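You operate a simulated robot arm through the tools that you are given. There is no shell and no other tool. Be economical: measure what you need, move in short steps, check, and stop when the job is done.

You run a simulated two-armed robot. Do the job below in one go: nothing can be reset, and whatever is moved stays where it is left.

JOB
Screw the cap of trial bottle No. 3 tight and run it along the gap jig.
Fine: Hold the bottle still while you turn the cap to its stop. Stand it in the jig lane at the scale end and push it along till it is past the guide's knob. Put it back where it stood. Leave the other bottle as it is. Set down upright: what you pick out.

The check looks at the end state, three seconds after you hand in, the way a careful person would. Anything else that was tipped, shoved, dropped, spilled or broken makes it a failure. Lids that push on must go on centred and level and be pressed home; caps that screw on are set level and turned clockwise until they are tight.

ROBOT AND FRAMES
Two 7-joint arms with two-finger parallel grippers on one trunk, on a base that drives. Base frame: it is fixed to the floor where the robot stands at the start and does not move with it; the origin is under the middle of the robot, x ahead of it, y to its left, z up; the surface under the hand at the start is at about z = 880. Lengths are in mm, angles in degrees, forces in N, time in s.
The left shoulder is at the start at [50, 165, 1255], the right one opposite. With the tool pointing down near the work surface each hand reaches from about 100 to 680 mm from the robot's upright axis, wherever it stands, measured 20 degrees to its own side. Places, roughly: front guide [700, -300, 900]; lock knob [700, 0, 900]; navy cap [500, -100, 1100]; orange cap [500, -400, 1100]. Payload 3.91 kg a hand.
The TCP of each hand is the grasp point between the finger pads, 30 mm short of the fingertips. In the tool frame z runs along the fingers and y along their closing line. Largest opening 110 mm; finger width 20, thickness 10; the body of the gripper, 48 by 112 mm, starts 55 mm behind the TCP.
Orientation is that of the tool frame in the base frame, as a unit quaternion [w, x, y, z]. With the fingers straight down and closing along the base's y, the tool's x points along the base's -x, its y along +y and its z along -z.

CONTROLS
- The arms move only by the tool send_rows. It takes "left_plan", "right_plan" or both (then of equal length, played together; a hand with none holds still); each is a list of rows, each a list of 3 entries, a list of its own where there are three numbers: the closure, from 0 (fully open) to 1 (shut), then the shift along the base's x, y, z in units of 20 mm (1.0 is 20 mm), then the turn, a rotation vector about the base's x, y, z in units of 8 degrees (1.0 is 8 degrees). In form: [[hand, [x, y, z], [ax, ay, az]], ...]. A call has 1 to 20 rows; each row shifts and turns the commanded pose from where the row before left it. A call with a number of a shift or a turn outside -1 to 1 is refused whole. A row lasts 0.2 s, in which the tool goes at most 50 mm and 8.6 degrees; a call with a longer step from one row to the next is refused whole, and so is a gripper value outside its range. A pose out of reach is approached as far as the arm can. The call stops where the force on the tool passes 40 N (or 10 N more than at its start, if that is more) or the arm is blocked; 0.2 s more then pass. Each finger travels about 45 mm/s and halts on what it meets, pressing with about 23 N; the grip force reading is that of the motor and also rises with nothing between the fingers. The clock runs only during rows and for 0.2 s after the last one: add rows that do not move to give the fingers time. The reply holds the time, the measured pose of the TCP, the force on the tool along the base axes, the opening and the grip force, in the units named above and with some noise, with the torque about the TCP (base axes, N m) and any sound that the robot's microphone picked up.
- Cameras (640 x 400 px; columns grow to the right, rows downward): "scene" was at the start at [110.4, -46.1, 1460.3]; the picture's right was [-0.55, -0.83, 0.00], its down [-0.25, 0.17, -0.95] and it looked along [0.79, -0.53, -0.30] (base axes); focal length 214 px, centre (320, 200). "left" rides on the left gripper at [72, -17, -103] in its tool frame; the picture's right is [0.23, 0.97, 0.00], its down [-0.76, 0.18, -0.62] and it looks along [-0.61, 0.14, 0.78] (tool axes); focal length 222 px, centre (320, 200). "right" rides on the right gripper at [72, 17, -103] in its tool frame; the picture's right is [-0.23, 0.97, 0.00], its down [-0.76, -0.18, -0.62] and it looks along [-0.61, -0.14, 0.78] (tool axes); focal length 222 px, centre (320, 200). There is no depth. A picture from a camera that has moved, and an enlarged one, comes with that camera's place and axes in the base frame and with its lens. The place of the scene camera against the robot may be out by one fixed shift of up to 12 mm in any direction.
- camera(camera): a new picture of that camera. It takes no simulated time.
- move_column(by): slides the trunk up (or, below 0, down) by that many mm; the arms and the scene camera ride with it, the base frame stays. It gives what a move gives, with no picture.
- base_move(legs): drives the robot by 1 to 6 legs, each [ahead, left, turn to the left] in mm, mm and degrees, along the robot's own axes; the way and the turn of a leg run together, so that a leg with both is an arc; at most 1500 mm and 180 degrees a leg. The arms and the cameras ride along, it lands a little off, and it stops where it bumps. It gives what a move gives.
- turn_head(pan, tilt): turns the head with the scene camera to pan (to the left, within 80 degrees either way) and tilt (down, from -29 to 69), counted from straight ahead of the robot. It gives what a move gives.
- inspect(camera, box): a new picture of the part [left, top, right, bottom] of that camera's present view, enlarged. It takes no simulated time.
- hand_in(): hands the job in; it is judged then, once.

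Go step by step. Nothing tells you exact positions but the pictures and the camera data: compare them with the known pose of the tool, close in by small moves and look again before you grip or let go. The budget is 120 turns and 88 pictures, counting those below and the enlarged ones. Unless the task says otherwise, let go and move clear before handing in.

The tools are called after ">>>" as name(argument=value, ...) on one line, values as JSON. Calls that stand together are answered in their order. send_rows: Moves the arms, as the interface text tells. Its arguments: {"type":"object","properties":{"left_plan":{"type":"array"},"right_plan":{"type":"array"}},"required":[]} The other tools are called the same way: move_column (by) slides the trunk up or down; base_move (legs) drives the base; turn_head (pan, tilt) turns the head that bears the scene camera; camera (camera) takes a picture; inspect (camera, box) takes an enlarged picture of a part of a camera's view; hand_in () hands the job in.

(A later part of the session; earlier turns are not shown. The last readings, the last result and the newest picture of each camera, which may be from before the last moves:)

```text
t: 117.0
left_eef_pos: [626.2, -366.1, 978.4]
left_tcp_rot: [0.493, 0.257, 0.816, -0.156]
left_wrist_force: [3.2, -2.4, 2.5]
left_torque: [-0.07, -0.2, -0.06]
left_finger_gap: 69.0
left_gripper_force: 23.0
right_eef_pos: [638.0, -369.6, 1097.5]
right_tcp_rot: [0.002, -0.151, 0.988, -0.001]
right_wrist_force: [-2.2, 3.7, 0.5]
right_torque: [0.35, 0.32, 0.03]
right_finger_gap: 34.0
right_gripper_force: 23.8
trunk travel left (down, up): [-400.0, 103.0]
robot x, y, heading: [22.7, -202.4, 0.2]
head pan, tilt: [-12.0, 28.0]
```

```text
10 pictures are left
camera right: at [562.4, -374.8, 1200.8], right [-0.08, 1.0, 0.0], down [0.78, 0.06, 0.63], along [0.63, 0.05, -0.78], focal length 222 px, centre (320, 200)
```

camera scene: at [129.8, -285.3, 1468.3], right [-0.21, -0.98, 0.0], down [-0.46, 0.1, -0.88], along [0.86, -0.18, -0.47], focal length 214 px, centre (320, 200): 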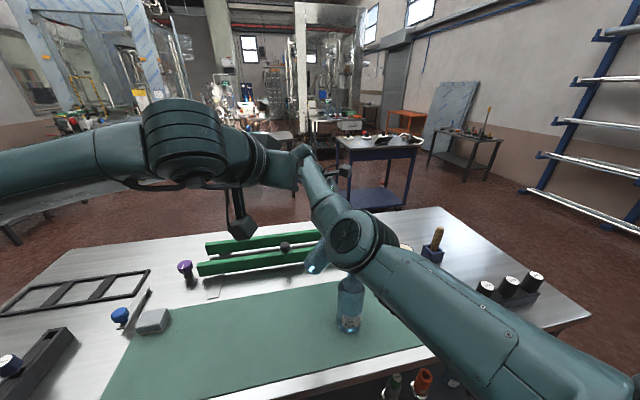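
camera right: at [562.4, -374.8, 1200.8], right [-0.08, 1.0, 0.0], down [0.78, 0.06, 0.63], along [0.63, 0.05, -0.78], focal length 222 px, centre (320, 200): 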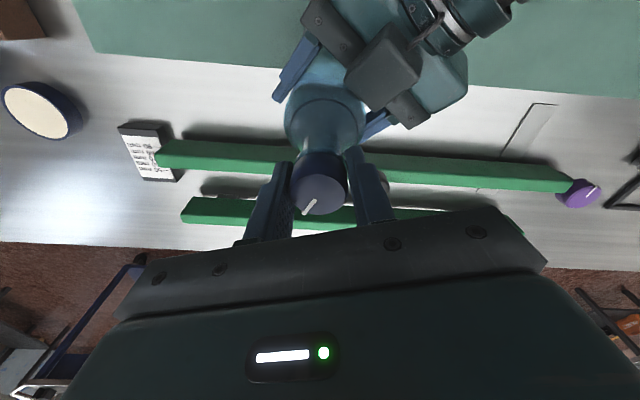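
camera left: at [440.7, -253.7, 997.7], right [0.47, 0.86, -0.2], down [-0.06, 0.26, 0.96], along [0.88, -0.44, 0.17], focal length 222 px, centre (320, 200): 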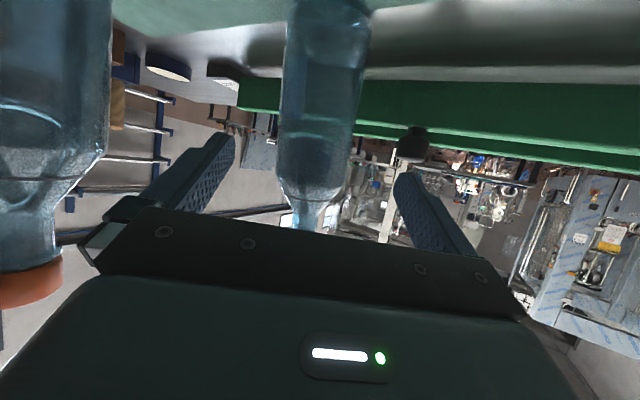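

The mark moved much less this time (about 10–20° against a 72° hand turn), as if it is at its stop. One more cycle will confirm.

>>> send_rows(right_plan=[[0.6, [0, 0, 0], [0, 0, 0]], [0.3, [0, 0, 0], [0, 0, 0]], [0.3, [0, 0, 0], [0, 0, 0.9]], [0.3, [0, 0, 0], [0, 0, 0.9]], [0.3, [0, 0, 0], [0, 0, 0.9]], [0.3, [0, 0, 0], [0, 0, 0.9]], [0.3, [0, 0, 0], [0, 0, 0.9]], [0.3, [0, 0, 0], [0, 0, 0.9]], [0.3, [0, 0, 0], [0, 0, 0.9]], [0.3, [0, 0, 0], [0, 0, 0.9]], [0.3, [0, 0, 0], [0, 0, 0.9]], [0.3, [0, 0, 0], [0, 0, 0.9]], [1, [0, 0, 0], [0, 0, 0]], [1, [0, 0, 0], [0, 0, 0]], [1, [0, 0, 0], [0, 0, 0]], [1, [0, 0, 0], [0, 0, 0]], [1, [0, 0, 0], [0, 0, 0]]])

>>> send_rows(right_plan=[[1, [0, 0, 0], [0, 0, -0.5]], [1, [0, 0, 0], [0, 0, -0.5]], [1, [0, 0, 0], [0, 0, -0.5]], [1, [0, 0, 0], [0, 0, -0.5]], [1, [0, 0, 0], [0, 0, -0.5]], [1, [0, 0, 0], [0, 0, -0.5]]])

>>> send_rows(right_plan=[[1, [0, 0, 0], [0, 0, -0.5]], [1, [0, 0, 0], [0, 0, -0.5]], [1, [0, 0, 0], [0, 0, -0.5]], [1, [0, 0, 0], [0, 0, -0.5]], [1, [0, 0, 0], [0, 0, -0.5]], [1, [0, 0, 0], [0, 0, -0.5]]])

>>> send_rows(right_plan=[[1, [0, 0, 0], [0, 0, -0.5]], [1, [0, 0, 0], [0, 0, -0.5]], [1, [0, 0, 0], [0, 0, -0.5]], [1, [0, 0, 0], [0, 0, -0.5]], [1, [0, 0, 0], [0, 0, -0.5]], [1, [0, 0, 0], [0, 0, -0.5]]])

>>> camera(camera="right")

```text
t: 120.6
left_eef_pos: [626.7, -364.1, 978.4]
left_tcp_rot: [0.493, 0.258, 0.816, -0.156]
left_wrist_force: [5.7, -3.7, -0.5]
left_torque: [-0.39, 0.4, -0.02]
left_finger_gap: 68.9
left_gripper_force: 23.2
right_eef_pos: [636.6, -369.9, 1098.3]
right_tcp_rot: [0.001, -0.705, 0.709, 0.001]
right_wrist_force: [-6.5, 1.3, 2.7]
right_torque: [0.2, 0.69, -0.01]
right_finger_gap: 34.3
right_gripper_force: 23.0
trunk travel left (down, up): [-400.0, 103.0]
robot x, y, heading: [22.3, -204.8, 0.3]
head pan, tilt: [-12.0, 28.0]
```

```text
t: 122.0
left_eef_pos: [628.1, -363.1, 978.2]
left_tcp_rot: [0.493, 0.257, 0.816, -0.155]
left_wrist_force: [12.0, -0.1, -0.2]
left_torque: [-0.19, 0.44, -0.09]
left_finger_gap: 68.8
left_gripper_force: 22.7
right_eef_pos: [637.5, -368.3, 1097.7]
right_tcp_rot: [0.002, -0.541, 0.841, 0.002]
right_wrist_force: [-9.7, 0.4, 0.5]
right_torque: [0.13, 0.74, 0.15]
right_finger_gap: 34.5
right_gripper_force: 23.5
trunk travel left (down, up): [-400.0, 103.0]
robot x, y, heading: [21.8, -202.6, 0.0]
head pan, tilt: [-12.0, 28.0]
```

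```text
t: 123.4
left_eef_pos: [626.3, -365.0, 977.1]
left_tcp_rot: [0.493, 0.258, 0.816, -0.157]
left_wrist_force: [2.7, -0.7, 2.5]
left_torque: [-0.03, -0.28, -0.07]
left_finger_gap: 68.9
left_gripper_force: 23.4
right_eef_pos: [637.5, -368.2, 1098.0]
right_tcp_rot: [0.001, -0.355, 0.935, 0.0]
right_wrist_force: [-1.3, 2.0, -0.3]
right_torque: [0.21, 0.47, 0.04]
right_finger_gap: 34.7
right_gripper_force: 23.1
trunk travel left (down, up): [-400.0, 103.0]
robot x, y, heading: [19.5, -202.9, 0.2]
head pan, tilt: [-12.0, 28.0]
```

```text
t: 124.8
left_eef_pos: [625.9, -365.7, 977.4]
left_tcp_rot: [0.493, 0.257, 0.816, -0.156]
left_wrist_force: [-2.6, -1.7, 2.0]
left_torque: [-0.71, -0.28, 0.02]
left_finger_gap: 68.8
left_gripper_force: 22.6
right_eef_pos: [637.6, -369.7, 1099.5]
right_tcp_rot: [0.001, -0.153, 0.988, 0.0]
right_wrist_force: [1.3, 0.4, -0.4]
right_torque: [0.42, 0.31, -0.06]
right_finger_gap: 34.1
right_gripper_force: 23.1
trunk travel left (down, up): [-400.0, 103.0]
robot x, y, heading: [20.3, -204.4, 0.1]
head pan, tilt: [-12.0, 28.0]
```

```text
9 pictures are left
camera right: at [562.8, -375.3, 1201.4], right [-0.08, 1.0, 0.0], down [0.78, 0.06, 0.63], along [0.62, 0.05, -0.78], focal length 222 px, centre (320, 200)
```

right: 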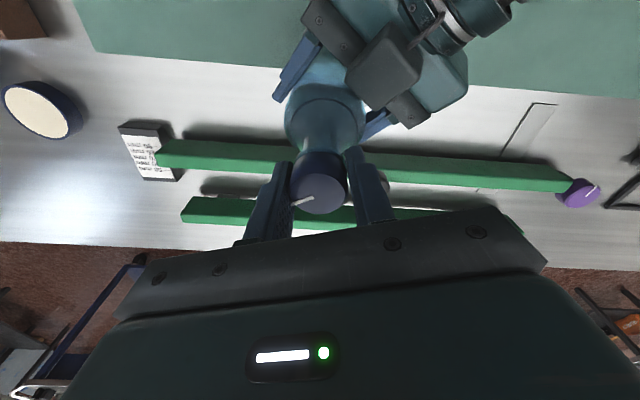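

The mark is still advancing by roughly 25° each cycle, so it is not at the stop; my grip was off the cap's axis by about 6 mm, making it slip. I'll recentre the hand to about (632, -373) and repeat.

>>> send_rows(right_plan=[[0.6, [0, 0, 0], [0, 0, 0]], [0.3, [0, 0, 0], [0, 0, 0]], [0.3, [-0.28, -0.18, 0], [0, 0, 0.9]], [0.3, [0, 0, 0], [0, 0, 0.9]], [0.3, [0, 0, 0], [0, 0, 0.9]], [0.3, [0, 0, 0], [0, 0, 0.9]], [0.3, [0, 0, 0], [0, 0, 0.9]], [0.3, [0, 0, 0], [0, 0, 0.9]], [0.3, [0, 0, 0], [0, 0, 0.9]], [0.3, [0, 0, 0], [0, 0, 0.9]], [0.3, [0, 0, 0], [0, 0, 0.9]], [0.3, [0, 0, 0], [0, 0, 0.9]], [1, [0, 0, 0], [0, 0, 0]], [1, [0, 0, 0], [0, 0, 0]], [1, [0, 0, 0], [0, 0, 0]], [1, [0, 0, 0], [0, 0, 0]], [1, [0, 0, 0], [0, 0, 0]]])

>>> send_rows(right_plan=[[1, [0, 0, 0], [0, 0, -0.6]], [1, [0, 0, 0], [0, 0, -0.6]], [1, [0, 0, 0], [0, 0, -0.6]], [1, [0, 0, 0], [0, 0, -0.6]], [1, [0, 0, 0], [0, 0, -0.6]], [1, [0, 0, 0], [0, 0, -0.6]], [1, [0, 0, 0], [0, 0, -0.6]]])

>>> send_rows(right_plan=[[1, [0, 0, 0], [0, 0, -0.6]], [1, [0, 0, 0], [0, 0, -0.6]], [1, [0, 0, 0], [0, 0, -0.6]], [1, [0, 0, 0], [0, 0, -0.6]], [1, [0, 0, 0], [0, 0, -0.6]], [1, [0, 0, 0], [0, 0, -0.6]], [1, [0, 0, 0], [0, 0, -0.6]], [1, [0, 0, 0], [0, 0, -0.6]]])

>>> camera(camera="right")

```text
t: 128.4
left_eef_pos: [625.7, -364.8, 978.2]
left_tcp_rot: [0.493, 0.258, 0.816, -0.156]
left_wrist_force: [-9.5, -1.2, -0.3]
left_torque: [0.3, -0.76, -0.1]
left_finger_gap: 68.6
left_gripper_force: 22.8
right_eef_pos: [631.5, -373.1, 1098.8]
right_tcp_rot: [0.002, -0.705, 0.709, 0.001]
right_wrist_force: [6.0, 1.1, 3.7]
right_torque: [-0.35, 0.3, 0.02]
right_finger_gap: 33.4
right_gripper_force: 22.7
trunk travel left (down, up): [-400.0, 103.0]
robot x, y, heading: [19.8, -203.0, 0.4]
head pan, tilt: [-12.0, 28.0]
```

```text
t: 130.0
left_eef_pos: [629.1, -365.0, 976.7]
left_tcp_rot: [0.493, 0.256, 0.817, -0.154]
left_wrist_force: [9.7, -4.6, 0.2]
left_torque: [0.27, 0.32, -0.08]
left_finger_gap: 68.6
left_gripper_force: 22.7
right_eef_pos: [630.6, -371.5, 1098.0]
right_tcp_rot: [0.0, -0.468, 0.884, 0.002]
right_wrist_force: [-11.1, 3.7, 1.4]
right_torque: [0.05, 0.99, 0.12]
right_finger_gap: 33.7
right_gripper_force: 23.3
trunk travel left (down, up): [-400.0, 103.0]
robot x, y, heading: [22.5, -203.2, 0.1]
head pan, tilt: [-12.0, 28.0]
```

```text
t: 131.8
left_eef_pos: [627.5, -365.8, 978.1]
left_tcp_rot: [0.494, 0.258, 0.815, -0.157]
left_wrist_force: [7.6, -10.8, 0.9]
left_torque: [0.4, 0.14, -0.06]
left_finger_gap: 68.7
left_gripper_force: 23.1
right_eef_pos: [631.8, -372.6, 1097.9]
right_tcp_rot: [0.001, -0.152, 0.988, -0.001]
right_wrist_force: [-5.6, 9.1, -0.2]
right_torque: [0.55, 0.47, 0.1]
right_finger_gap: 33.7
right_gripper_force: 23.0
trunk travel left (down, up): [-400.0, 103.0]
robot x, y, heading: [20.1, -203.7, 0.4]
head pan, tilt: [-12.0, 28.0]
```

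```text
8 pictures are left
camera right: at [557.1, -378.0, 1201.1], right [-0.08, 1.0, 0.0], down [0.78, 0.06, 0.63], along [0.62, 0.05, -0.78], focal length 222 px, centre (320, 200)
```

right: 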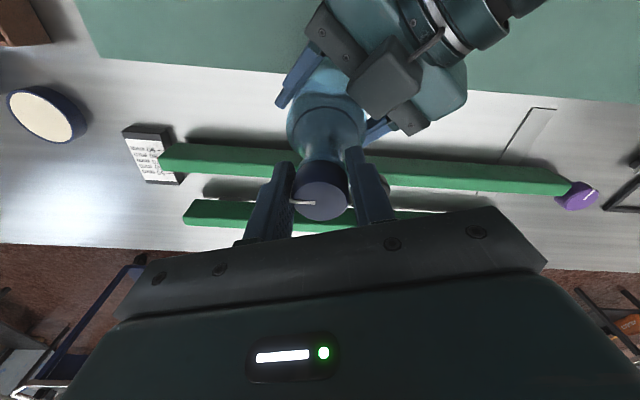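

The forces put the true cap axis near (634, -369). I'll use short ratchet strokes there: grip, turn 29°, release, rewind, which should transmit the turn better.

>>> send_rows(right_plan=[[0.5, [0, 0, 0], [0, 0, 0]], [0.5, [0.12, 0.18, 0], [0, 0, 0]], [0.5, [0, 0, 0], [0, 0, 0.9]], [0.5, [0, 0, 0], [0, 0, 0.9]], [0.5, [0, 0, 0], [0, 0, 0.9]], [0.5, [0, 0, 0], [0, 0, 0.9]], [1, [0, 0, 0], [0, 0, 0]], [1, [0, 0, 0], [0, 0, 0]], [1, [0, 0, 0], [0, 0, 0]], [1, [0, 0, 0], [0, 0, -0.9]], [1, [0, 0, 0], [0, 0, -0.9]], [1, [0, 0, 0], [0, 0, -0.9]], [1, [0, 0, 0], [0, 0, -0.9]]])

>>> send_rows(right_plan=[[0.5, [0, 0, 0], [0, 0, 0]], [0.5, [0, 0, 0], [0, 0, 0]], [0.5, [0, 0, 0], [0, 0, 0.9]], [0.5, [0, 0, 0], [0, 0, 0.9]], [0.5, [0, 0, 0], [0, 0, 0.9]], [0.5, [0, 0, 0], [0, 0, 0.9]], [1, [0, 0, 0], [0, 0, 0]], [1, [0, 0, 0], [0, 0, 0]], [1, [0, 0, 0], [0, 0, 0]], [1, [0, 0, 0], [0, 0, -0.9]], [1, [0, 0, 0], [0, 0, -0.9]], [1, [0, 0, 0], [0, 0, -0.9]], [1, [0, 0, 0], [0, 0, -0.9]]])

>>> send_rows(right_plan=[[0.5, [0, 0, 0], [0, 0, 0]], [0.5, [0, 0, 0], [0, 0, 0]], [0.5, [0, 0, 0], [0, 0, 0.9]], [0.5, [0, 0, 0], [0, 0, 0.9]], [0.5, [0, 0, 0], [0, 0, 0.9]], [0.5, [0, 0, 0], [0, 0, 0.9]], [1, [0, 0, 0], [0, 0, 0]], [1, [0, 0, 0], [0, 0, 0]], [1, [0, 0, 0], [0, 0, 0]], [1, [0, 0, 0], [0, 0, -0.9]], [1, [0, 0, 0], [0, 0, -0.9]], [1, [0, 0, 0], [0, 0, -0.9]], [1, [0, 0, 0], [0, 0, -0.9]]])

>>> camera(camera="right")

```text
t: 134.6
left_eef_pos: [627.7, -363.3, 977.3]
left_tcp_rot: [0.493, 0.258, 0.816, -0.156]
left_wrist_force: [0.7, -1.7, 0.4]
left_torque: [-0.16, -0.04, -0.27]
left_finger_gap: 68.4
left_gripper_force: 22.6
right_eef_pos: [634.5, -369.2, 1098.9]
right_tcp_rot: [0.001, -0.152, 0.988, 0.001]
right_wrist_force: [-1.2, 2.7, 1.1]
right_torque: [0.5, 0.37, 0.24]
right_finger_gap: 33.7
right_gripper_force: 23.7
trunk travel left (down, up): [-400.0, 103.0]
robot x, y, heading: [19.4, -200.6, 0.2]
head pan, tilt: [-12.0, 28.0]
```

```text
t: 137.4
left_eef_pos: [626.8, -365.4, 977.9]
left_tcp_rot: [0.493, 0.257, 0.816, -0.156]
left_wrist_force: [2.5, -5.6, 0.3]
left_torque: [0.18, 0.01, -0.25]
left_finger_gap: 68.3
left_gripper_force: 22.8
right_eef_pos: [633.7, -368.6, 1098.1]
right_tcp_rot: [0.001, -0.152, 0.988, 0.0]
right_wrist_force: [-3.1, 5.6, -0.1]
right_torque: [0.51, 0.36, 0.25]
right_finger_gap: 33.6
right_gripper_force: 23.4
trunk travel left (down, up): [-400.0, 103.0]
robot x, y, heading: [22.3, -204.7, 0.3]
head pan, tilt: [-12.0, 28.0]
```

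```text
t: 140.2
left_eef_pos: [627.6, -365.5, 978.0]
left_tcp_rot: [0.493, 0.258, 0.816, -0.157]
left_wrist_force: [6.2, -7.5, 0.1]
left_torque: [0.5, 0.18, -0.27]
left_finger_gap: 68.7
left_gripper_force: 23.0
right_eef_pos: [634.7, -368.2, 1098.6]
right_tcp_rot: [0.001, -0.152, 0.988, 0.0]
right_wrist_force: [-4.2, 8.5, 0.1]
right_torque: [0.54, 0.36, 0.21]
right_finger_gap: 33.8
right_gripper_force: 22.8
trunk travel left (down, up): [-400.0, 103.0]
robot x, y, heading: [28.6, -206.8, -0.0]
head pan, tilt: [-12.0, 28.0]
```

```text
7 pictures are left
camera right: at [560.2, -374.6, 1200.9], right [-0.08, 1.0, 0.0], down [0.78, 0.06, 0.63], along [0.62, 0.05, -0.78], focal length 222 px, centre (320, 200)
```

right: 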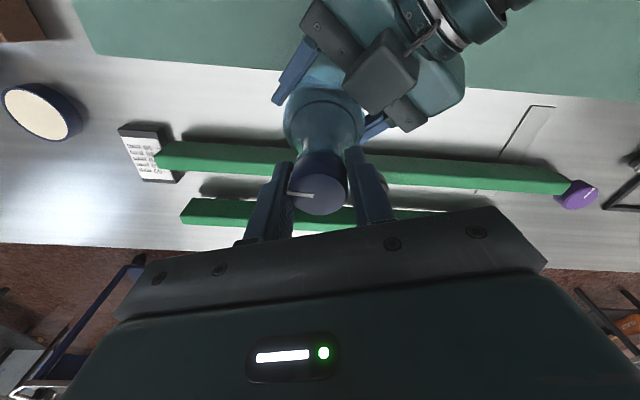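

The mark now barely moves (about 7° over three strokes) and the torque holds at about 0.25 N m, which looks like the stop. I'll add a few more strokes for certainty.

>>> send_rows(right_plan=[[0.5, [0, 0, 0], [0, 0, 0]], [0.5, [0, 0, 0], [0, 0, 0]], [0.5, [0, 0, 0], [0, 0, 0.9]], [0.5, [0, 0, 0], [0, 0, 0.9]], [0.5, [0, 0, 0], [0, 0, 0.9]], [0.5, [0, 0, 0], [0, 0, 0.9]], [1, [0, 0, 0], [0, 0, 0]], [1, [0, 0, 0], [0, 0, 0]], [1, [0, 0, 0], [0, 0, 0]], [1, [0, 0, 0], [0, 0, -0.9]], [1, [0, 0, 0], [0, 0, -0.9]], [1, [0, 0, 0], [0, 0, -0.9]], [1, [0, 0, 0], [0, 0, -0.9]]])

>>> send_rows(right_plan=[[0.5, [0, 0, 0], [0, 0, 0]], [0.5, [0, 0, 0], [0, 0, 0]], [0.5, [0, 0, 0], [0, 0, 0.9]], [0.5, [0, 0, 0], [0, 0, 0.9]], [0.5, [0, 0, 0], [0, 0, 0.9]], [0.5, [0, 0, 0], [0, 0, 0.9]], [1, [0, 0, 0], [0, 0, 0]], [1, [0, 0, 0], [0, 0, 0]], [1, [0, 0, 0], [0, 0, 0]], [1, [0, 0, 0], [0, 0, -0.9]], [1, [0, 0, 0], [0, 0, -0.9]], [1, [0, 0, 0], [0, 0, -0.9]], [1, [0, 0, 0], [0, 0, -0.9]]])

>>> send_rows(right_plan=[[0.5, [0, 0, 0], [0, 0, 0]], [0.5, [0, 0, 0], [0, 0, 0]], [0.5, [0, 0, 0], [0, 0, 0.9]], [0.5, [0, 0, 0], [0, 0, 0.9]], [0.5, [0, 0, 0], [0, 0, 0.9]], [0.5, [0, 0, 0], [0, 0, 0.9]], [1, [0, 0, 0], [0, 0, 0]], [1, [0, 0, 0], [0, 0, 0]], [1, [0, 0, 0], [0, 0, 0]], [1, [0, 0, 0], [0, 0, -0.9]], [1, [0, 0, 0], [0, 0, -0.9]], [1, [0, 0, 0], [0, 0, -0.9]], [1, [0, 0, 0], [0, 0, -0.9]]])

>>> inspect(camera="right", box=[260, 140, 380, 240])

```text
t: 143.0
left_eef_pos: [627.2, -364.6, 977.8]
left_tcp_rot: [0.493, 0.257, 0.816, -0.155]
left_wrist_force: [3.6, -4.8, 0.5]
left_torque: [0.18, 0.0, -0.24]
left_finger_gap: 68.7
left_gripper_force: 22.6
right_eef_pos: [634.6, -368.1, 1097.4]
right_tcp_rot: [0.002, -0.152, 0.988, 0.001]
right_wrist_force: [-3.4, 5.9, -0.5]
right_torque: [0.45, 0.33, 0.26]
right_finger_gap: 33.7
right_gripper_force: 23.0
trunk travel left (down, up): [-400.0, 103.0]
robot x, y, heading: [18.4, -203.3, 0.1]
head pan, tilt: [-12.0, 28.0]
```

```text
t: 145.8
left_eef_pos: [627.6, -363.8, 977.6]
left_tcp_rot: [0.493, 0.259, 0.816, -0.157]
left_wrist_force: [5.4, -7.1, -0.7]
left_torque: [0.45, 0.21, -0.24]
left_finger_gap: 68.7
left_gripper_force: 23.1
right_eef_pos: [634.0, -368.2, 1098.3]
right_tcp_rot: [0.002, -0.153, 0.988, 0.0]
right_wrist_force: [-4.3, 8.0, -0.4]
right_torque: [0.49, 0.36, 0.22]
right_finger_gap: 33.6
right_gripper_force: 22.9
trunk travel left (down, up): [-400.0, 103.0]
robot x, y, heading: [23.1, -203.0, 0.3]
head pan, tilt: [-12.0, 28.0]
```

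```text
t: 148.6
left_eef_pos: [627.6, -364.6, 976.6]
left_tcp_rot: [0.494, 0.257, 0.816, -0.155]
left_wrist_force: [5.3, -5.8, 0.0]
left_torque: [0.3, 0.02, -0.22]
left_finger_gap: 68.5
left_gripper_force: 22.8
right_eef_pos: [635.1, -369.3, 1098.3]
right_tcp_rot: [0.003, -0.152, 0.988, 0.001]
right_wrist_force: [-3.5, 6.5, -0.3]
right_torque: [0.43, 0.41, 0.22]
right_finger_gap: 33.8
right_gripper_force: 23.3
trunk travel left (down, up): [-400.0, 103.0]
robot x, y, heading: [21.9, -200.5, 0.0]
head pan, tilt: [-12.0, 28.0]
```

```text
4.00 times, centred on (320, 190) of right
camera zoom: at [559.7, -374.1, 1200.7], right [-0.08, 1.0, 0.0], down [0.78, 0.06, 0.63], along [0.62, 0.05, -0.78], focal length 888 px, centre (320, 240)
```

zoom: 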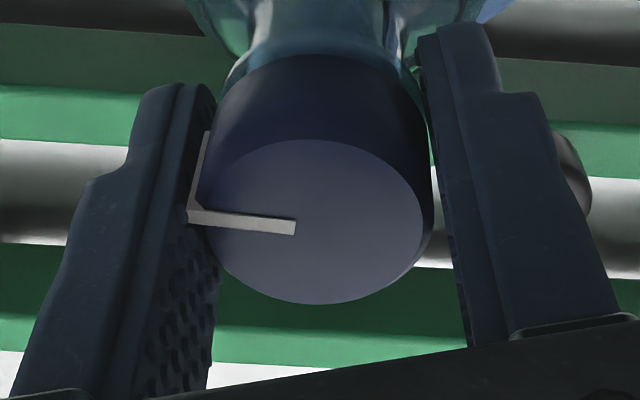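

The mark hasn't moved over three more strokes, so the cap is tight at its stop. Next I'll tilt the open right hand about 29° forward for more reach, re-grip the cap, and have the left let go and back off.

>>> send_rows(right_plan=[[0.5, [0, 0, 0], [0, 0, 0]], [0.3, [0, 0, 0], [0, 0, 0]], [0.3, [0, 0, 0], [0.263, -0.86, 0]], [0.3, [0, 0, 0], [0.263, -0.86, 0]], [0.3, [0, 0, 0], [0.263, -0.86, 0]], [0.3, [0, 0, -0.1], [0.263, -0.86, 0]], [0.3, [0, 0, 0], [0, 0, 0]], [1, [0, 0, 0], [0, 0, 0]], [1, [0, 0, 0], [0, 0, 0]], [1, [0, 0, 0], [0, 0, 0]], [1, [0, 0, 0], [0, 0, 0]], [1, [0, 0, 0], [0, 0, 0]]])

```text
t: 151.2
left_eef_pos: [626.1, -365.2, 976.2]
left_tcp_rot: [0.491, 0.258, 0.817, -0.156]
left_wrist_force: [-13.7, -2.4, -5.0]
left_torque: [0.45, -1.03, -0.5]
left_finger_gap: 74.6
left_gripper_force: 22.8
right_eef_pos: [665.2, -399.8, 1105.8]
right_tcp_rot: [0.252, -0.143, 0.957, 0.035]
right_wrist_force: [12.8, 1.6, 10.4]
right_torque: [-0.06, 0.05, 0.03]
right_finger_gap: 0.0
right_gripper_force: 22.8
right hand out of reach, approached as far as the arm can: row 4, 5, 6
trunk travel left (down, up): [-400.0, 103.0]
robot x, y, heading: [22.8, -206.5, 0.4]
head pan, tilt: [-12.0, 28.0]
```

Out of reach again: the right hand shifted off the cap and is pressing beside it, while the left still holds the bottle. I'll back the right hand up and away at once.

>>> send_rows(right_plan=[[1, [0.4, -0.1, 0.5], [0, 0, 0]], [1, [0.3, -0.1, 0.9], [0, 0, 0]], [1, [0.2, 0, 1], [0, 0, 0]], [1, [0, 0, 1], [0, 0, 0]], [1, [0, 0, 0], [0, 0, 0]]])

>>> camera(camera="right")

```text
t: 152.4
left_eef_pos: [626.9, -365.4, 977.5]
left_tcp_rot: [0.493, 0.257, 0.816, -0.156]
left_wrist_force: [2.5, 1.9, 1.7]
left_torque: [0.12, -0.04, -0.01]
left_finger_gap: 70.4
left_gripper_force: 22.8
right_eef_pos: [680.7, -402.6, 1170.6]
right_tcp_rot: [0.247, -0.145, 0.957, 0.036]
right_wrist_force: [-0.8, 0.4, 0.6]
right_torque: [0.02, 0.0, -0.01]
right_finger_gap: 0.0
right_gripper_force: 22.9
trunk travel left (down, up): [-400.0, 103.0]
robot x, y, heading: [20.1, -207.1, 0.1]
head pan, tilt: [-12.0, 28.0]
```

```text
5 pictures are left
camera right: at [567.1, -418.8, 1224.8], right [-0.1, 0.99, 0.11], down [0.4, -0.06, 0.91], along [0.91, 0.13, -0.39], focal length 222 px, centre (320, 200)
```

right: 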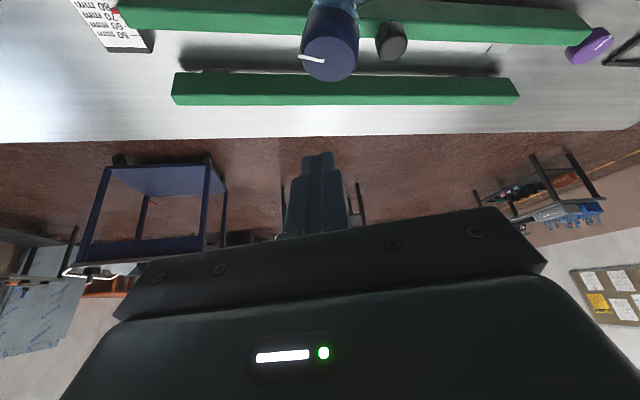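

The bottle is still upright in the left grip, and I have the lane at x≈733–815 (centre ≈775). I'll release the left hand and retreat it. The right hand keeps its tilt and will be placed over the cap with base and column moves, which don't change the arm's posture.

>>> send_rows(left_plan=[[0.6, [0, 0, 0], [0, 0, 0]], [0.3, [0, 0, 0], [0, 0, 0]], [0, [0, 0, 0], [0, 0, 0]], [0, [0, 0, 0], [0, 0, 0]], [0, [-0.62, 0.43, 0.39], [0, 0, 0]], [0, [-0.62, 0.43, 0.39], [0, 0, 0]], [0, [-0.62, 0.43, 0.39], [0, 0, 0]], [0, [-0.62, 0.43, 0.39], [0, 0, 0]], [0, [-0.62, 0.43, 0.39], [0, 0, 0]], [0, [-0.62, 0.43, 0.39], [0, 0, 0]], [0, [-0.62, 0.43, 0.39], [0, 0, 0]], [0, [-0.62, 0.43, 0.39], [0, 0, 0]], [0, [0, 0.6, 0.8], [0, 0, 0]], [0, [0, 0.6, 0.8], [0, 0, 0]], [0, [0, 0.6, 0.8], [0, 0, 0]], [0, [0, 0.6, 0.8], [0, 0, 0]], [0, [0, 0.6, 0.8], [0, 0, 0]], [0, [0, 0.6, 0.8], [0, 0, 0]]], right_plan=[[0.8, [0, 0, 0], [0, 0, 0]], [0.6, [0, 0, 0], [0, 0, 0]], [0.4, [0, 0, 0], [0, 0, 0]], [0.2, [0, 0, 0], [0, 0, 0]], [0, [0, 0, 0], [0, 0, 0]], [0, [0, 0, 0], [0, 0, 0]], [0, [0, 0, 0], [0, 0, 0]], [0, [0, 0, 0], [0, 0, 0]], [0, [0, 0, 0], [0, 0, 0]], [0, [0, 0, 0], [0, 0, 0]], [0, [0, 0, 0], [0, 0, 0]], [0, [0, 0, 0], [0, 0, 0]], [0, [0, 0, 0], [0, 0, 0]], [0, [0, 0, 0], [0, 0, 0]], [0, [0, 0, 0], [0, 0, 0]], [0, [0, 0, 0], [0, 0, 0]], [0, [0, 0, 0], [0, 0, 0]], [0, [0, 0, 0], [0, 0, 0]]])

>>> base_move(legs=[[-45, 36, 0]])

>>> camera(camera="right")

```text
t: 156.2
left_eef_pos: [528.9, -223.9, 1135.4]
left_tcp_rot: [0.493, 0.257, 0.816, -0.156]
left_wrist_force: [0.0, -0.2, -0.2]
left_torque: [0.01, -0.02, -0.02]
left_finger_gap: 110.2
left_gripper_force: 0.0
right_eef_pos: [680.5, -400.1, 1169.9]
right_tcp_rot: [0.247, -0.145, 0.957, 0.036]
right_wrist_force: [-1.1, 0.0, -0.2]
right_torque: [-0.01, 0.01, 0.01]
right_finger_gap: 110.0
right_gripper_force: 0.0
trunk travel left (down, up): [-400.0, 103.0]
robot x, y, heading: [23.7, -202.2, -0.2]
head pan, tilt: [-12.0, 28.0]
```

```text
t: 157.2
left_eef_pos: [483.5, -187.0, 1136.0]
left_tcp_rot: [0.493, 0.257, 0.816, -0.156]
left_wrist_force: [0.0, -0.1, 0.4]
left_torque: [0.02, 0.04, 0.02]
left_finger_gap: 109.7
left_gripper_force: 0.2
right_eef_pos: [636.5, -365.0, 1170.1]
right_tcp_rot: [0.248, -0.146, 0.957, 0.035]
right_wrist_force: [0.1, -0.4, 0.7]
right_torque: [0.0, -0.01, -0.01]
right_finger_gap: 110.1
right_gripper_force: 0.0
trunk travel left (down, up): [-400.0, 103.0]
robot x, y, heading: [-18.8, -166.2, 0.0]
head pan, tilt: [-12.0, 28.0]
```

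```text
4 pictures are left
camera right: at [522.0, -381.7, 1225.0], right [-0.1, 0.99, 0.11], down [0.4, -0.06, 0.92], along [0.91, 0.13, -0.39], focal length 222 px, centre (320, 200)
```

right: 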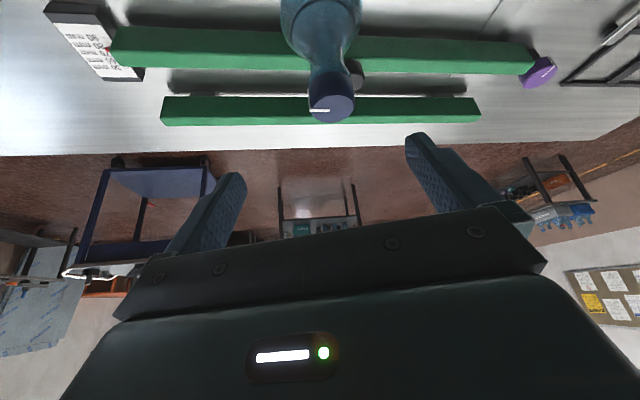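

The bottle stands free and upright at about (634, -350). I'll shift 15 mm left, lower with the column and grip the cap; the opening will confirm it.

>>> base_move(legs=[[0, 15, 0]])

>>> move_column(by=-72)

>>> send_rows(right_plan=[[0.5, [0, 0, 0], [0, 0, 0]], [0.5, [0, 0, 0], [0, 0, 0]], [0.5, [0, 0, 0], [0, 0, 0]], [1, [0, 0, 0], [0, 0, 0]], [1, [0, 0, 0], [0, 0, 0]], [1, [0, 0, 0], [0, 0, 0]], [1, [0, 0, 0], [0, 0, 0]]])

```text
t: 158.0
left_eef_pos: [483.0, -172.7, 1134.7]
left_tcp_rot: [0.494, 0.256, 0.816, -0.155]
left_wrist_force: [0.0, -0.1, 0.3]
left_torque: [-0.04, 0.0, 0.01]
left_finger_gap: 110.0
left_gripper_force: 0.2
right_eef_pos: [636.7, -349.9, 1169.7]
right_tcp_rot: [0.248, -0.144, 0.957, 0.035]
right_wrist_force: [-0.3, -0.1, 0.3]
right_torque: [-0.02, 0.01, -0.04]
right_finger_gap: 109.8
right_gripper_force: 0.1
trunk travel left (down, up): [-400.0, 103.0]
robot x, y, heading: [-22.8, -154.9, 0.2]
head pan, tilt: [-12.0, 28.0]
```

```text
t: 159.1
left_eef_pos: [482.7, -172.6, 1063.0]
left_tcp_rot: [0.493, 0.257, 0.816, -0.155]
left_wrist_force: [0.7, -0.4, 1.3]
left_torque: [0.02, -0.02, -0.02]
left_finger_gap: 110.1
left_gripper_force: 0.1
right_eef_pos: [635.6, -351.1, 1097.5]
right_tcp_rot: [0.248, -0.145, 0.957, 0.037]
right_wrist_force: [-0.6, -0.1, 0.7]
right_torque: [0.07, 0.0, 0.01]
right_finger_gap: 109.9
right_gripper_force: 0.1
trunk travel left (down, up): [-328.0, 175.0]
robot x, y, heading: [-28.0, -155.5, 0.4]
head pan, tilt: [-12.0, 28.0]
```

```text
t: 160.7
left_eef_pos: [482.2, -172.7, 1062.9]
left_tcp_rot: [0.493, 0.257, 0.816, -0.155]
left_wrist_force: [1.1, -0.1, 0.4]
left_torque: [-0.01, 0.02, -0.02]
left_finger_gap: 110.2
left_gripper_force: 0.1
right_eef_pos: [636.2, -351.6, 1097.1]
right_tcp_rot: [0.248, -0.145, 0.957, 0.036]
right_wrist_force: [-1.5, 1.5, 0.2]
right_torque: [0.38, 0.07, 0.04]
right_finger_gap: 33.0
right_gripper_force: 23.1
trunk travel left (down, up): [-328.0, 175.0]
robot x, y, heading: [-22.2, -150.0, 0.0]
head pan, tilt: [-12.0, 28.0]
```

The cap is gripped (33 mm). I'll lift with the column well above the guides and drive to line up with the scale end of the lane.

>>> move_column(by=120)

>>> base_move(legs=[[0, -176, 0], [74, 0, 0]])

```text
t: 162.2
left_eef_pos: [485.0, -174.3, 1182.2]
left_tcp_rot: [0.493, 0.257, 0.817, -0.156]
left_wrist_force: [0.4, -0.2, 0.4]
left_torque: [-0.02, -0.01, 0.02]
left_finger_gap: 109.8
left_gripper_force: 0.0
right_eef_pos: [637.0, -350.8, 1217.5]
right_tcp_rot: [0.247, -0.144, 0.958, 0.036]
right_wrist_force: [0.2, -0.2, -5.9]
right_torque: [0.01, -0.05, 0.04]
right_finger_gap: 32.6
right_gripper_force: 22.5
trunk travel left (down, up): [-448.0, 55.0]
robot x, y, heading: [-24.7, -152.5, -0.0]
head pan, tilt: [-12.0, 28.0]
```

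```text
t: 165.0
left_eef_pos: [559.3, -352.1, 1183.0]
left_tcp_rot: [0.492, 0.258, 0.816, -0.157]
left_wrist_force: [-0.1, 0.3, 0.1]
left_torque: [0.02, 0.03, -0.02]
left_finger_gap: 109.8
left_gripper_force: 0.0
right_eef_pos: [711.6, -530.1, 1216.2]
right_tcp_rot: [0.246, -0.143, 0.958, 0.036]
right_wrist_force: [0.3, 0.2, -5.8]
right_torque: [0.0, -0.08, -0.02]
right_finger_gap: 32.8
right_gripper_force: 22.7
trunk travel left (down, up): [-448.0, 55.0]
robot x, y, heading: [51.0, -331.4, 0.0]
head pan, tilt: [-12.0, 28.0]
```

It hangs straight. Now I'll reach forward 63 mm in small steps.

>>> send_rows(right_plan=[[1, [0.5, 0, 0], [0, 0, 0]], [1, [0.5, 0, 0], [0, 0, 0]], [1, [0, 0, 0], [0, 0, 0]]])

>>> send_rows(right_plan=[[1, [0.5, 0, 0], [0, 0, 0]], [1, [0.5, 0, 0], [0, 0, 0]], [1, [0.5, 0, 0], [0, 0, 0]], [1, [0.6, 0, 0], [0, 0, 0]], [1, [0, 0, 0], [0, 0, 0]]])

>>> camera(camera="right")

```text
t: 165.8
left_eef_pos: [558.3, -350.9, 1183.6]
left_tcp_rot: [0.491, 0.258, 0.817, -0.156]
left_wrist_force: [0.3, 0.1, 0.4]
left_torque: [0.02, 0.01, 0.01]
left_finger_gap: 110.0
left_gripper_force: 0.1
right_eef_pos: [728.7, -529.8, 1217.9]
right_tcp_rot: [0.247, -0.143, 0.958, 0.036]
right_wrist_force: [0.2, 0.0, -4.8]
right_torque: [0.04, -0.06, -0.01]
right_finger_gap: 32.6
right_gripper_force: 22.6
trunk travel left (down, up): [-448.0, 55.0]
robot x, y, heading: [47.1, -329.7, 0.1]
head pan, tilt: [-12.0, 28.0]
```

```text
t: 167.0
left_eef_pos: [557.5, -351.2, 1183.4]
left_tcp_rot: [0.493, 0.258, 0.816, -0.156]
left_wrist_force: [0.0, -0.8, 1.0]
left_torque: [-0.02, -0.01, -0.01]
left_finger_gap: 110.1
left_gripper_force: 0.1
right_eef_pos: [771.5, -528.5, 1218.3]
right_tcp_rot: [0.247, -0.142, 0.958, 0.035]
right_wrist_force: [0.4, -0.1, -5.5]
right_torque: [-0.01, -0.05, -0.01]
right_finger_gap: 32.6
right_gripper_force: 22.5
trunk travel left (down, up): [-448.0, 55.0]
robot x, y, heading: [50.8, -327.2, 0.0]
head pan, tilt: [-12.0, 28.0]
```

```text
3 pictures are left
camera right: at [657.3, -545.8, 1273.2], right [-0.09, 0.99, 0.11], down [0.4, -0.06, 0.91], along [0.91, 0.13, -0.39], focal length 222 px, centre (320, 200)
```

right: 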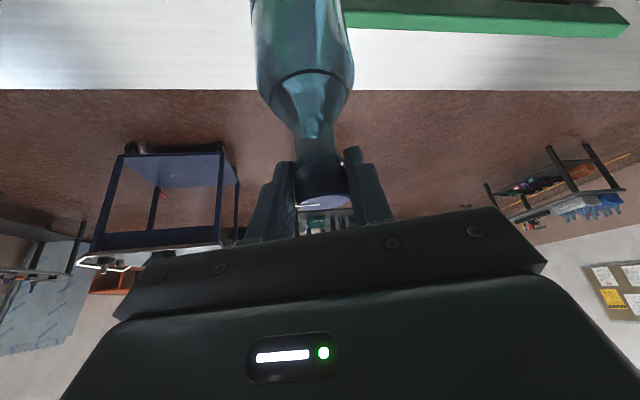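

The lane centre is at x≈775, so I'll nudge 4 mm forward and lower in stages, watching the force.

>>> send_rows(right_plan=[[1, [0.2, 0, 0], [0, 0, 0]], [1, [0, 0, 0], [0, 0, 0]]])

>>> move_column(by=-62)

>>> move_column(by=-15)

>>> inspect(camera="right", box=[160, 0, 480, 200])

```text
t: 167.6
left_eef_pos: [558.3, -351.4, 1183.2]
left_tcp_rot: [0.493, 0.258, 0.816, -0.157]
left_wrist_force: [0.8, -0.4, 0.4]
left_torque: [0.0, 0.02, 0.0]
left_finger_gap: 110.0
left_gripper_force: 0.1
right_eef_pos: [775.4, -529.1, 1217.4]
right_tcp_rot: [0.247, -0.144, 0.958, 0.036]
right_wrist_force: [0.0, 0.3, -5.4]
right_torque: [0.03, 0.0, 0.02]
right_finger_gap: 32.7
right_gripper_force: 22.7
trunk travel left (down, up): [-448.0, 55.0]
robot x, y, heading: [51.8, -329.6, -0.1]
head pan, tilt: [-12.0, 28.0]
```

```text
t: 168.6
left_eef_pos: [558.1, -351.0, 1121.1]
left_tcp_rot: [0.492, 0.258, 0.817, -0.156]
left_wrist_force: [-0.1, -0.5, 0.1]
left_torque: [0.03, 0.02, 0.01]
left_finger_gap: 109.9
left_gripper_force: 0.1
right_eef_pos: [776.0, -529.4, 1156.9]
right_tcp_rot: [0.247, -0.143, 0.958, 0.036]
right_wrist_force: [0.5, -0.4, -5.2]
right_torque: [0.0, -0.02, 0.02]
right_finger_gap: 32.7
right_gripper_force: 23.4
trunk travel left (down, up): [-386.0, 117.0]
robot x, y, heading: [50.7, -329.9, 0.0]
head pan, tilt: [-12.0, 28.0]
```

```text
t: 169.2
left_eef_pos: [558.2, -351.0, 1105.9]
left_tcp_rot: [0.494, 0.258, 0.816, -0.156]
left_wrist_force: [0.6, 0.4, 0.6]
left_torque: [-0.01, 0.0, -0.01]
left_finger_gap: 110.1
left_gripper_force: 0.1
right_eef_pos: [774.7, -529.6, 1144.3]
right_tcp_rot: [0.25, -0.143, 0.957, 0.035]
right_wrist_force: [6.6, -0.5, 13.9]
right_torque: [0.17, -0.33, -0.05]
right_finger_gap: 33.1
right_gripper_force: 22.5
trunk travel left (down, up): [-371.0, 132.0]
robot x, y, heading: [53.4, -326.6, -0.3]
head pan, tilt: [-12.0, 28.0]
```

```text
2.00 times, centred on (320, 100) of right
camera zoom: at [660.8, -545.8, 1198.6], right [-0.1, 0.99, 0.11], down [0.39, -0.06, 0.92], along [0.91, 0.13, -0.38], focal length 444 px, centre (320, 400)
```

zoom: 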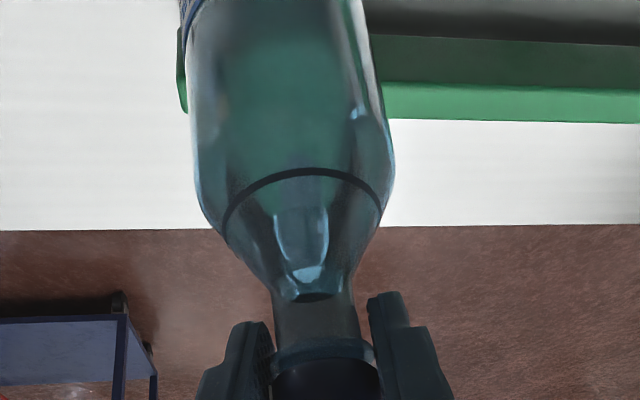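

Contact on the front guide's edge shows the lane centre is about 782. I'll lift, go forward 7 mm and lower again.

>>> move_column(by=20)

>>> send_rows(right_plan=[[1, [0.35, 0, 0], [0, 0, 0]], [1, [0, 0, 0], [0, 0, 0]]])

>>> move_column(by=-20)

>>> move_column(by=-8)

```text
t: 169.9
left_eef_pos: [559.0, -351.4, 1126.2]
left_tcp_rot: [0.492, 0.259, 0.816, -0.157]
left_wrist_force: [0.2, -0.1, -0.1]
left_torque: [0.02, 0.0, 0.0]
left_finger_gap: 110.2
left_gripper_force: 0.2
right_eef_pos: [775.8, -529.0, 1158.3]
right_tcp_rot: [0.245, -0.143, 0.958, 0.037]
right_wrist_force: [0.3, -0.5, -5.6]
right_torque: [-0.01, -0.03, -0.01]
right_finger_gap: 32.7
right_gripper_force: 23.2
trunk travel left (down, up): [-391.0, 112.0]
robot x, y, heading: [51.2, -327.6, 0.0]
head pan, tilt: [-12.0, 28.0]
```

```text
t: 170.5
left_eef_pos: [558.6, -351.3, 1124.6]
left_tcp_rot: [0.492, 0.259, 0.816, -0.157]
left_wrist_force: [0.1, -0.7, -0.7]
left_torque: [-0.04, 0.0, 0.0]
left_finger_gap: 109.9
left_gripper_force: 0.1
right_eef_pos: [780.0, -529.5, 1158.8]
right_tcp_rot: [0.247, -0.143, 0.958, 0.037]
right_wrist_force: [0.2, -0.5, -6.3]
right_torque: [-0.02, -0.04, -0.01]
right_finger_gap: 32.6
right_gripper_force: 23.0
trunk travel left (down, up): [-391.0, 112.0]
robot x, y, heading: [47.5, -326.2, 0.2]
head pan, tilt: [-12.0, 28.0]
```

```text
t: 171.2
left_eef_pos: [559.4, -351.8, 1106.5]
left_tcp_rot: [0.492, 0.26, 0.816, -0.158]
left_wrist_force: [0.4, 0.3, 0.1]
left_torque: [0.02, 0.0, 0.0]
left_finger_gap: 110.1
left_gripper_force: 0.0
right_eef_pos: [780.5, -529.2, 1139.0]
right_tcp_rot: [0.247, -0.143, 0.958, 0.036]
right_wrist_force: [3.3, 0.5, -3.9]
right_torque: [0.13, -0.63, 0.02]
right_finger_gap: 32.4
right_gripper_force: 23.1
trunk travel left (down, up): [-371.0, 132.0]
robot x, y, heading: [47.3, -327.8, 0.0]
head pan, tilt: [-12.0, 28.0]
```

```text
t: 171.8
left_eef_pos: [559.0, -351.4, 1098.4]
left_tcp_rot: [0.492, 0.259, 0.816, -0.157]
left_wrist_force: [-1.0, 0.2, 1.0]
left_torque: [0.0, 0.0, 0.05]
left_finger_gap: 110.3
left_gripper_force: 0.1
right_eef_pos: [779.8, -529.7, 1130.3]
right_tcp_rot: [0.246, -0.143, 0.958, 0.035]
right_wrist_force: [3.2, -0.1, -6.4]
right_torque: [0.01, -0.11, -0.01]
right_finger_gap: 32.5
right_gripper_force: 23.1
trunk travel left (down, up): [-363.0, 140.0]
robot x, y, heading: [52.8, -329.5, -0.3]
head pan, tilt: [-12.0, 28.0]
```

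It's in the lane, brushing the front guide. I'll ease 4 mm forward and lower the rest.

>>> send_rows(right_plan=[[1, [0.2, 0, 0], [0, 0, 0]], [1, [0, 0, 0], [0, 0, 0]]])

>>> move_column(by=-20)

>>> move_column(by=-10)

```text
t: 172.4
left_eef_pos: [558.9, -351.2, 1097.3]
left_tcp_rot: [0.492, 0.259, 0.816, -0.157]
left_wrist_force: [0.2, 0.6, -0.6]
left_torque: [-0.02, -0.02, -0.02]
left_finger_gap: 109.8
left_gripper_force: 0.1
right_eef_pos: [781.1, -530.4, 1129.8]
right_tcp_rot: [0.246, -0.143, 0.958, 0.036]
right_wrist_force: [0.3, 0.3, -5.6]
right_torque: [0.05, -0.03, 0.0]
right_finger_gap: 32.8
right_gripper_force: 22.9
right hand out of reach, approached as far as the arm can: row 1
trunk travel left (down, up): [-363.0, 140.0]
robot x, y, heading: [53.4, -328.2, -0.2]
head pan, tilt: [-12.0, 28.0]
```

```text
t: 173.0
left_eef_pos: [558.5, -351.6, 1078.3]
left_tcp_rot: [0.491, 0.259, 0.817, -0.157]
left_wrist_force: [-0.1, 0.1, -0.2]
left_torque: [-0.02, 0.01, 0.02]
left_finger_gap: 110.3
left_gripper_force: 0.0
right_eef_pos: [782.0, -531.0, 1110.2]
right_tcp_rot: [0.247, -0.143, 0.958, 0.036]
right_wrist_force: [0.2, 0.5, -5.7]
right_torque: [0.04, 0.0, 0.0]
right_finger_gap: 32.5
right_gripper_force: 22.6
trunk travel left (down, up): [-343.0, 160.0]
robot x, y, heading: [54.9, -330.1, 0.0]
head pan, tilt: [-12.0, 28.0]
```

```text
t: 173.6
left_eef_pos: [558.7, -351.5, 1068.1]
left_tcp_rot: [0.492, 0.259, 0.816, -0.157]
left_wrist_force: [-0.5, 0.4, -0.2]
left_torque: [0.0, -0.01, 0.0]
left_finger_gap: 110.1
left_gripper_force: 0.0
right_eef_pos: [781.1, -530.7, 1099.6]
right_tcp_rot: [0.247, -0.143, 0.958, 0.037]
right_wrist_force: [0.0, -0.2, -5.5]
right_torque: [0.04, -0.03, -0.01]
right_finger_gap: 32.4
right_gripper_force: 23.0
trunk travel left (down, up): [-333.0, 170.0]
robot x, y, heading: [49.6, -332.8, 0.1]
head pan, tilt: [-12.0, 28.0]
```

Free of the guides now. I'm setting it down fully in the lane.

>>> move_column(by=-4)

>>> move_column(by=-2)

```text
t: 174.1
left_eef_pos: [558.3, -351.3, 1064.1]
left_tcp_rot: [0.493, 0.258, 0.816, -0.156]
left_wrist_force: [0.2, -0.1, 0.3]
left_torque: [0.03, 0.01, 0.02]
left_finger_gap: 109.8
left_gripper_force: 0.1
right_eef_pos: [781.1, -530.7, 1094.5]
right_tcp_rot: [0.247, -0.143, 0.958, 0.036]
right_wrist_force: [0.4, -0.2, -5.7]
right_torque: [-0.02, -0.01, -0.01]
right_finger_gap: 32.8
right_gripper_force: 23.6
trunk travel left (down, up): [-329.0, 174.0]
robot x, y, heading: [54.5, -328.1, 0.0]
head pan, tilt: [-12.0, 28.0]
```

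```text
t: 174.7
left_eef_pos: [558.4, -351.9, 1061.8]
left_tcp_rot: [0.492, 0.259, 0.816, -0.157]
left_wrist_force: [-0.1, 0.4, -0.4]
left_torque: [0.04, 0.04, 0.0]
left_finger_gap: 110.0
left_gripper_force: 0.2
right_eef_pos: [782.4, -530.6, 1093.5]
right_tcp_rot: [0.247, -0.143, 0.958, 0.036]
right_wrist_force: [0.6, 0.2, -6.4]
right_torque: [0.01, 0.03, 0.02]
right_finger_gap: 32.5
right_gripper_force: 23.4
trunk travel left (down, up): [-327.0, 176.0]
robot x, y, heading: [47.7, -330.6, 0.2]
head pan, tilt: [-12.0, 28.0]
```

Still hanging; a few mm more.

>>> move_column(by=-3)

>>> move_column(by=-2)

```text
t: 175.2
left_eef_pos: [558.8, -351.1, 1059.1]
left_tcp_rot: [0.493, 0.258, 0.816, -0.156]
left_wrist_force: [-0.3, 0.6, 0.4]
left_torque: [0.02, 0.01, 0.07]
left_finger_gap: 109.8
left_gripper_force: 0.1
right_eef_pos: [781.1, -530.6, 1089.4]
right_tcp_rot: [0.248, -0.142, 0.958, 0.036]
right_wrist_force: [0.1, 0.6, -5.0]
right_torque: [0.02, 0.0, 0.05]
right_finger_gap: 32.4
right_gripper_force: 22.9
trunk travel left (down, up): [-324.0, 179.0]
robot x, y, heading: [47.9, -325.6, -0.4]
head pan, tilt: [-12.0, 28.0]
```

```text
t: 175.7
left_eef_pos: [558.6, -351.4, 1057.2]
left_tcp_rot: [0.492, 0.26, 0.816, -0.158]
left_wrist_force: [0.3, -0.1, 0.2]
left_torque: [0.01, 0.01, 0.0]
left_finger_gap: 110.1
left_gripper_force: 0.0
right_eef_pos: [781.4, -529.9, 1088.5]
right_tcp_rot: [0.248, -0.143, 0.958, 0.036]
right_wrist_force: [-0.2, -0.2, -4.4]
right_torque: [-0.05, -0.02, 0.02]
right_finger_gap: 32.6
right_gripper_force: 22.9
trunk travel left (down, up): [-322.0, 181.0]
robot x, y, heading: [52.1, -329.4, -0.0]
head pan, tilt: [-12.0, 28.0]
```

Touching down now. I'll push it along the lane in short base shifts to the left, watching the side forces.

>>> move_column(by=-1.5)

>>> base_move(legs=[[0, 60, 0]])

>>> base_move(legs=[[0, 60, 0]])

```text
t: 176.2
left_eef_pos: [558.3, -351.8, 1055.6]
left_tcp_rot: [0.493, 0.258, 0.816, -0.156]
left_wrist_force: [0.1, -0.4, -0.3]
left_torque: [0.04, -0.01, -0.02]
left_finger_gap: 110.1
left_gripper_force: 0.1
right_eef_pos: [781.7, -531.6, 1088.4]
right_tcp_rot: [0.248, -0.144, 0.957, 0.035]
right_wrist_force: [-0.1, -0.6, 1.9]
right_torque: [-0.12, -0.07, -0.01]
right_finger_gap: 32.5
right_gripper_force: 22.9
trunk travel left (down, up): [-320.0, 183.0]
robot x, y, heading: [53.9, -329.4, -0.2]
head pan, tilt: [-12.0, 28.0]
```

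```text
t: 177.4
left_eef_pos: [557.2, -291.7, 1056.5]
left_tcp_rot: [0.493, 0.259, 0.815, -0.157]
left_wrist_force: [0.6, 0.2, -0.5]
left_torque: [-0.01, 0.03, -0.03]
left_finger_gap: 110.0
left_gripper_force: 0.0
right_eef_pos: [781.2, -469.3, 1087.3]
right_tcp_rot: [0.248, -0.145, 0.957, 0.037]
right_wrist_force: [2.4, 0.0, 5.5]
right_torque: [0.12, -0.51, 0.03]
right_finger_gap: 32.6
right_gripper_force: 23.2
trunk travel left (down, up): [-320.0, 183.0]
robot x, y, heading: [52.6, -270.2, -0.1]
head pan, tilt: [-12.0, 28.0]
```

```text
t: 178.6
left_eef_pos: [558.9, -229.2, 1055.7]
left_tcp_rot: [0.493, 0.258, 0.816, -0.156]
left_wrist_force: [0.4, 0.2, -0.3]
left_torque: [0.03, -0.02, 0.0]
left_finger_gap: 109.8
left_gripper_force: 0.1
right_eef_pos: [781.0, -407.5, 1086.5]
right_tcp_rot: [0.249, -0.145, 0.957, 0.036]
right_wrist_force: [0.5, 0.6, 1.3]
right_torque: [0.17, -0.39, 0.0]
right_finger_gap: 32.6
right_gripper_force: 22.9
trunk travel left (down, up): [-320.0, 183.0]
robot x, y, heading: [49.2, -208.8, -0.2]
head pan, tilt: [-12.0, 28.0]
```

Sliding smoothly with low forces. I'll continue past the knob, which is near y≈-300.

>>> base_move(legs=[[0, 65, 0]])

>>> base_move(legs=[[0, 65, 0]])

>>> base_move(legs=[[0, 70, 0]])

```text
t: 179.9
left_eef_pos: [558.0, -165.7, 1056.0]
left_tcp_rot: [0.493, 0.258, 0.816, -0.156]
left_wrist_force: [0.2, 1.1, 0.1]
left_torque: [0.0, -0.01, -0.02]
left_finger_gap: 110.1
left_gripper_force: 0.0
right_eef_pos: [781.7, -342.6, 1088.1]
right_tcp_rot: [0.249, -0.145, 0.957, 0.037]
right_wrist_force: [0.6, 1.7, 0.0]
right_torque: [0.23, -0.28, -0.03]
right_finger_gap: 33.0
right_gripper_force: 22.9
trunk travel left (down, up): [-320.0, 183.0]
robot x, y, heading: [51.1, -145.3, -0.2]
head pan, tilt: [-12.0, 28.0]
```

```text
t: 181.1
left_eef_pos: [559.3, -101.1, 1055.7]
left_tcp_rot: [0.493, 0.258, 0.816, -0.156]
left_wrist_force: [-0.8, 0.9, 0.2]
left_torque: [0.0, 0.01, -0.01]
left_finger_gap: 110.1
left_gripper_force: 0.2
right_eef_pos: [781.2, -277.8, 1088.7]
right_tcp_rot: [0.249, -0.145, 0.957, 0.038]
right_wrist_force: [1.0, 1.5, -1.0]
right_torque: [0.25, -0.25, 0.01]
right_finger_gap: 32.6
right_gripper_force: 22.6
trunk travel left (down, up): [-320.0, 183.0]
robot x, y, heading: [52.4, -79.5, 0.1]
head pan, tilt: [-12.0, 28.0]
```

```text
t: 182.4
left_eef_pos: [558.7, -31.5, 1054.9]
left_tcp_rot: [0.492, 0.258, 0.817, -0.156]
left_wrist_force: [-0.3, 0.2, 1.3]
left_torque: [0.02, 0.0, -0.01]
left_finger_gap: 109.9
left_gripper_force: 0.1
right_eef_pos: [781.6, -206.4, 1089.0]
right_tcp_rot: [0.249, -0.145, 0.957, 0.037]
right_wrist_force: [0.9, 2.3, -0.2]
right_torque: [0.28, -0.25, -0.02]
right_finger_gap: 32.8
right_gripper_force: 23.5
trunk travel left (down, up): [-320.0, 183.0]
robot x, y, heading: [50.6, -13.3, 0.1]
head pan, tilt: [-12.0, 28.0]
```

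Bottle No. 3 is past the knob at y≈-206. I'll lift it straight out and carry it back toward where it first stood (≈(475, -139)).

>>> move_column(by=120)

>>> base_move(legs=[[-150, 0, 0], [-90, 67, 0]])

```text
t: 183.9
left_eef_pos: [559.1, -33.1, 1174.7]
left_tcp_rot: [0.492, 0.258, 0.817, -0.156]
left_wrist_force: [-0.4, 0.1, 0.3]
left_torque: [0.0, -0.05, -0.01]
left_finger_gap: 109.9
left_gripper_force: 0.0
right_eef_pos: [783.4, -207.7, 1206.2]
right_tcp_rot: [0.248, -0.146, 0.957, 0.039]
right_wrist_force: [-0.1, 0.5, -6.2]
right_torque: [0.0, -0.02, 0.01]
right_finger_gap: 33.1
right_gripper_force: 23.3
trunk travel left (down, up): [-440.0, 63.0]
robot x, y, heading: [52.0, -8.0, 0.2]
head pan, tilt: [-12.0, 28.0]
```

```text
t: 186.1
left_eef_pos: [317.0, 34.3, 1174.8]
left_tcp_rot: [0.494, 0.257, 0.816, -0.155]
left_wrist_force: [0.3, 0.0, 0.5]
left_torque: [0.0, 0.0, 0.02]
left_finger_gap: 109.8
left_gripper_force: 0.1
right_eef_pos: [541.0, -138.9, 1208.3]
right_tcp_rot: [0.249, -0.147, 0.956, 0.039]
right_wrist_force: [0.0, 0.4, -4.7]
right_torque: [0.01, -0.01, -0.02]
right_finger_gap: 32.4
right_gripper_force: 22.8
trunk travel left (down, up): [-440.0, 63.0]
robot x, y, heading: [-192.2, 55.3, 0.2]
head pan, tilt: [-12.0, 28.0]
```

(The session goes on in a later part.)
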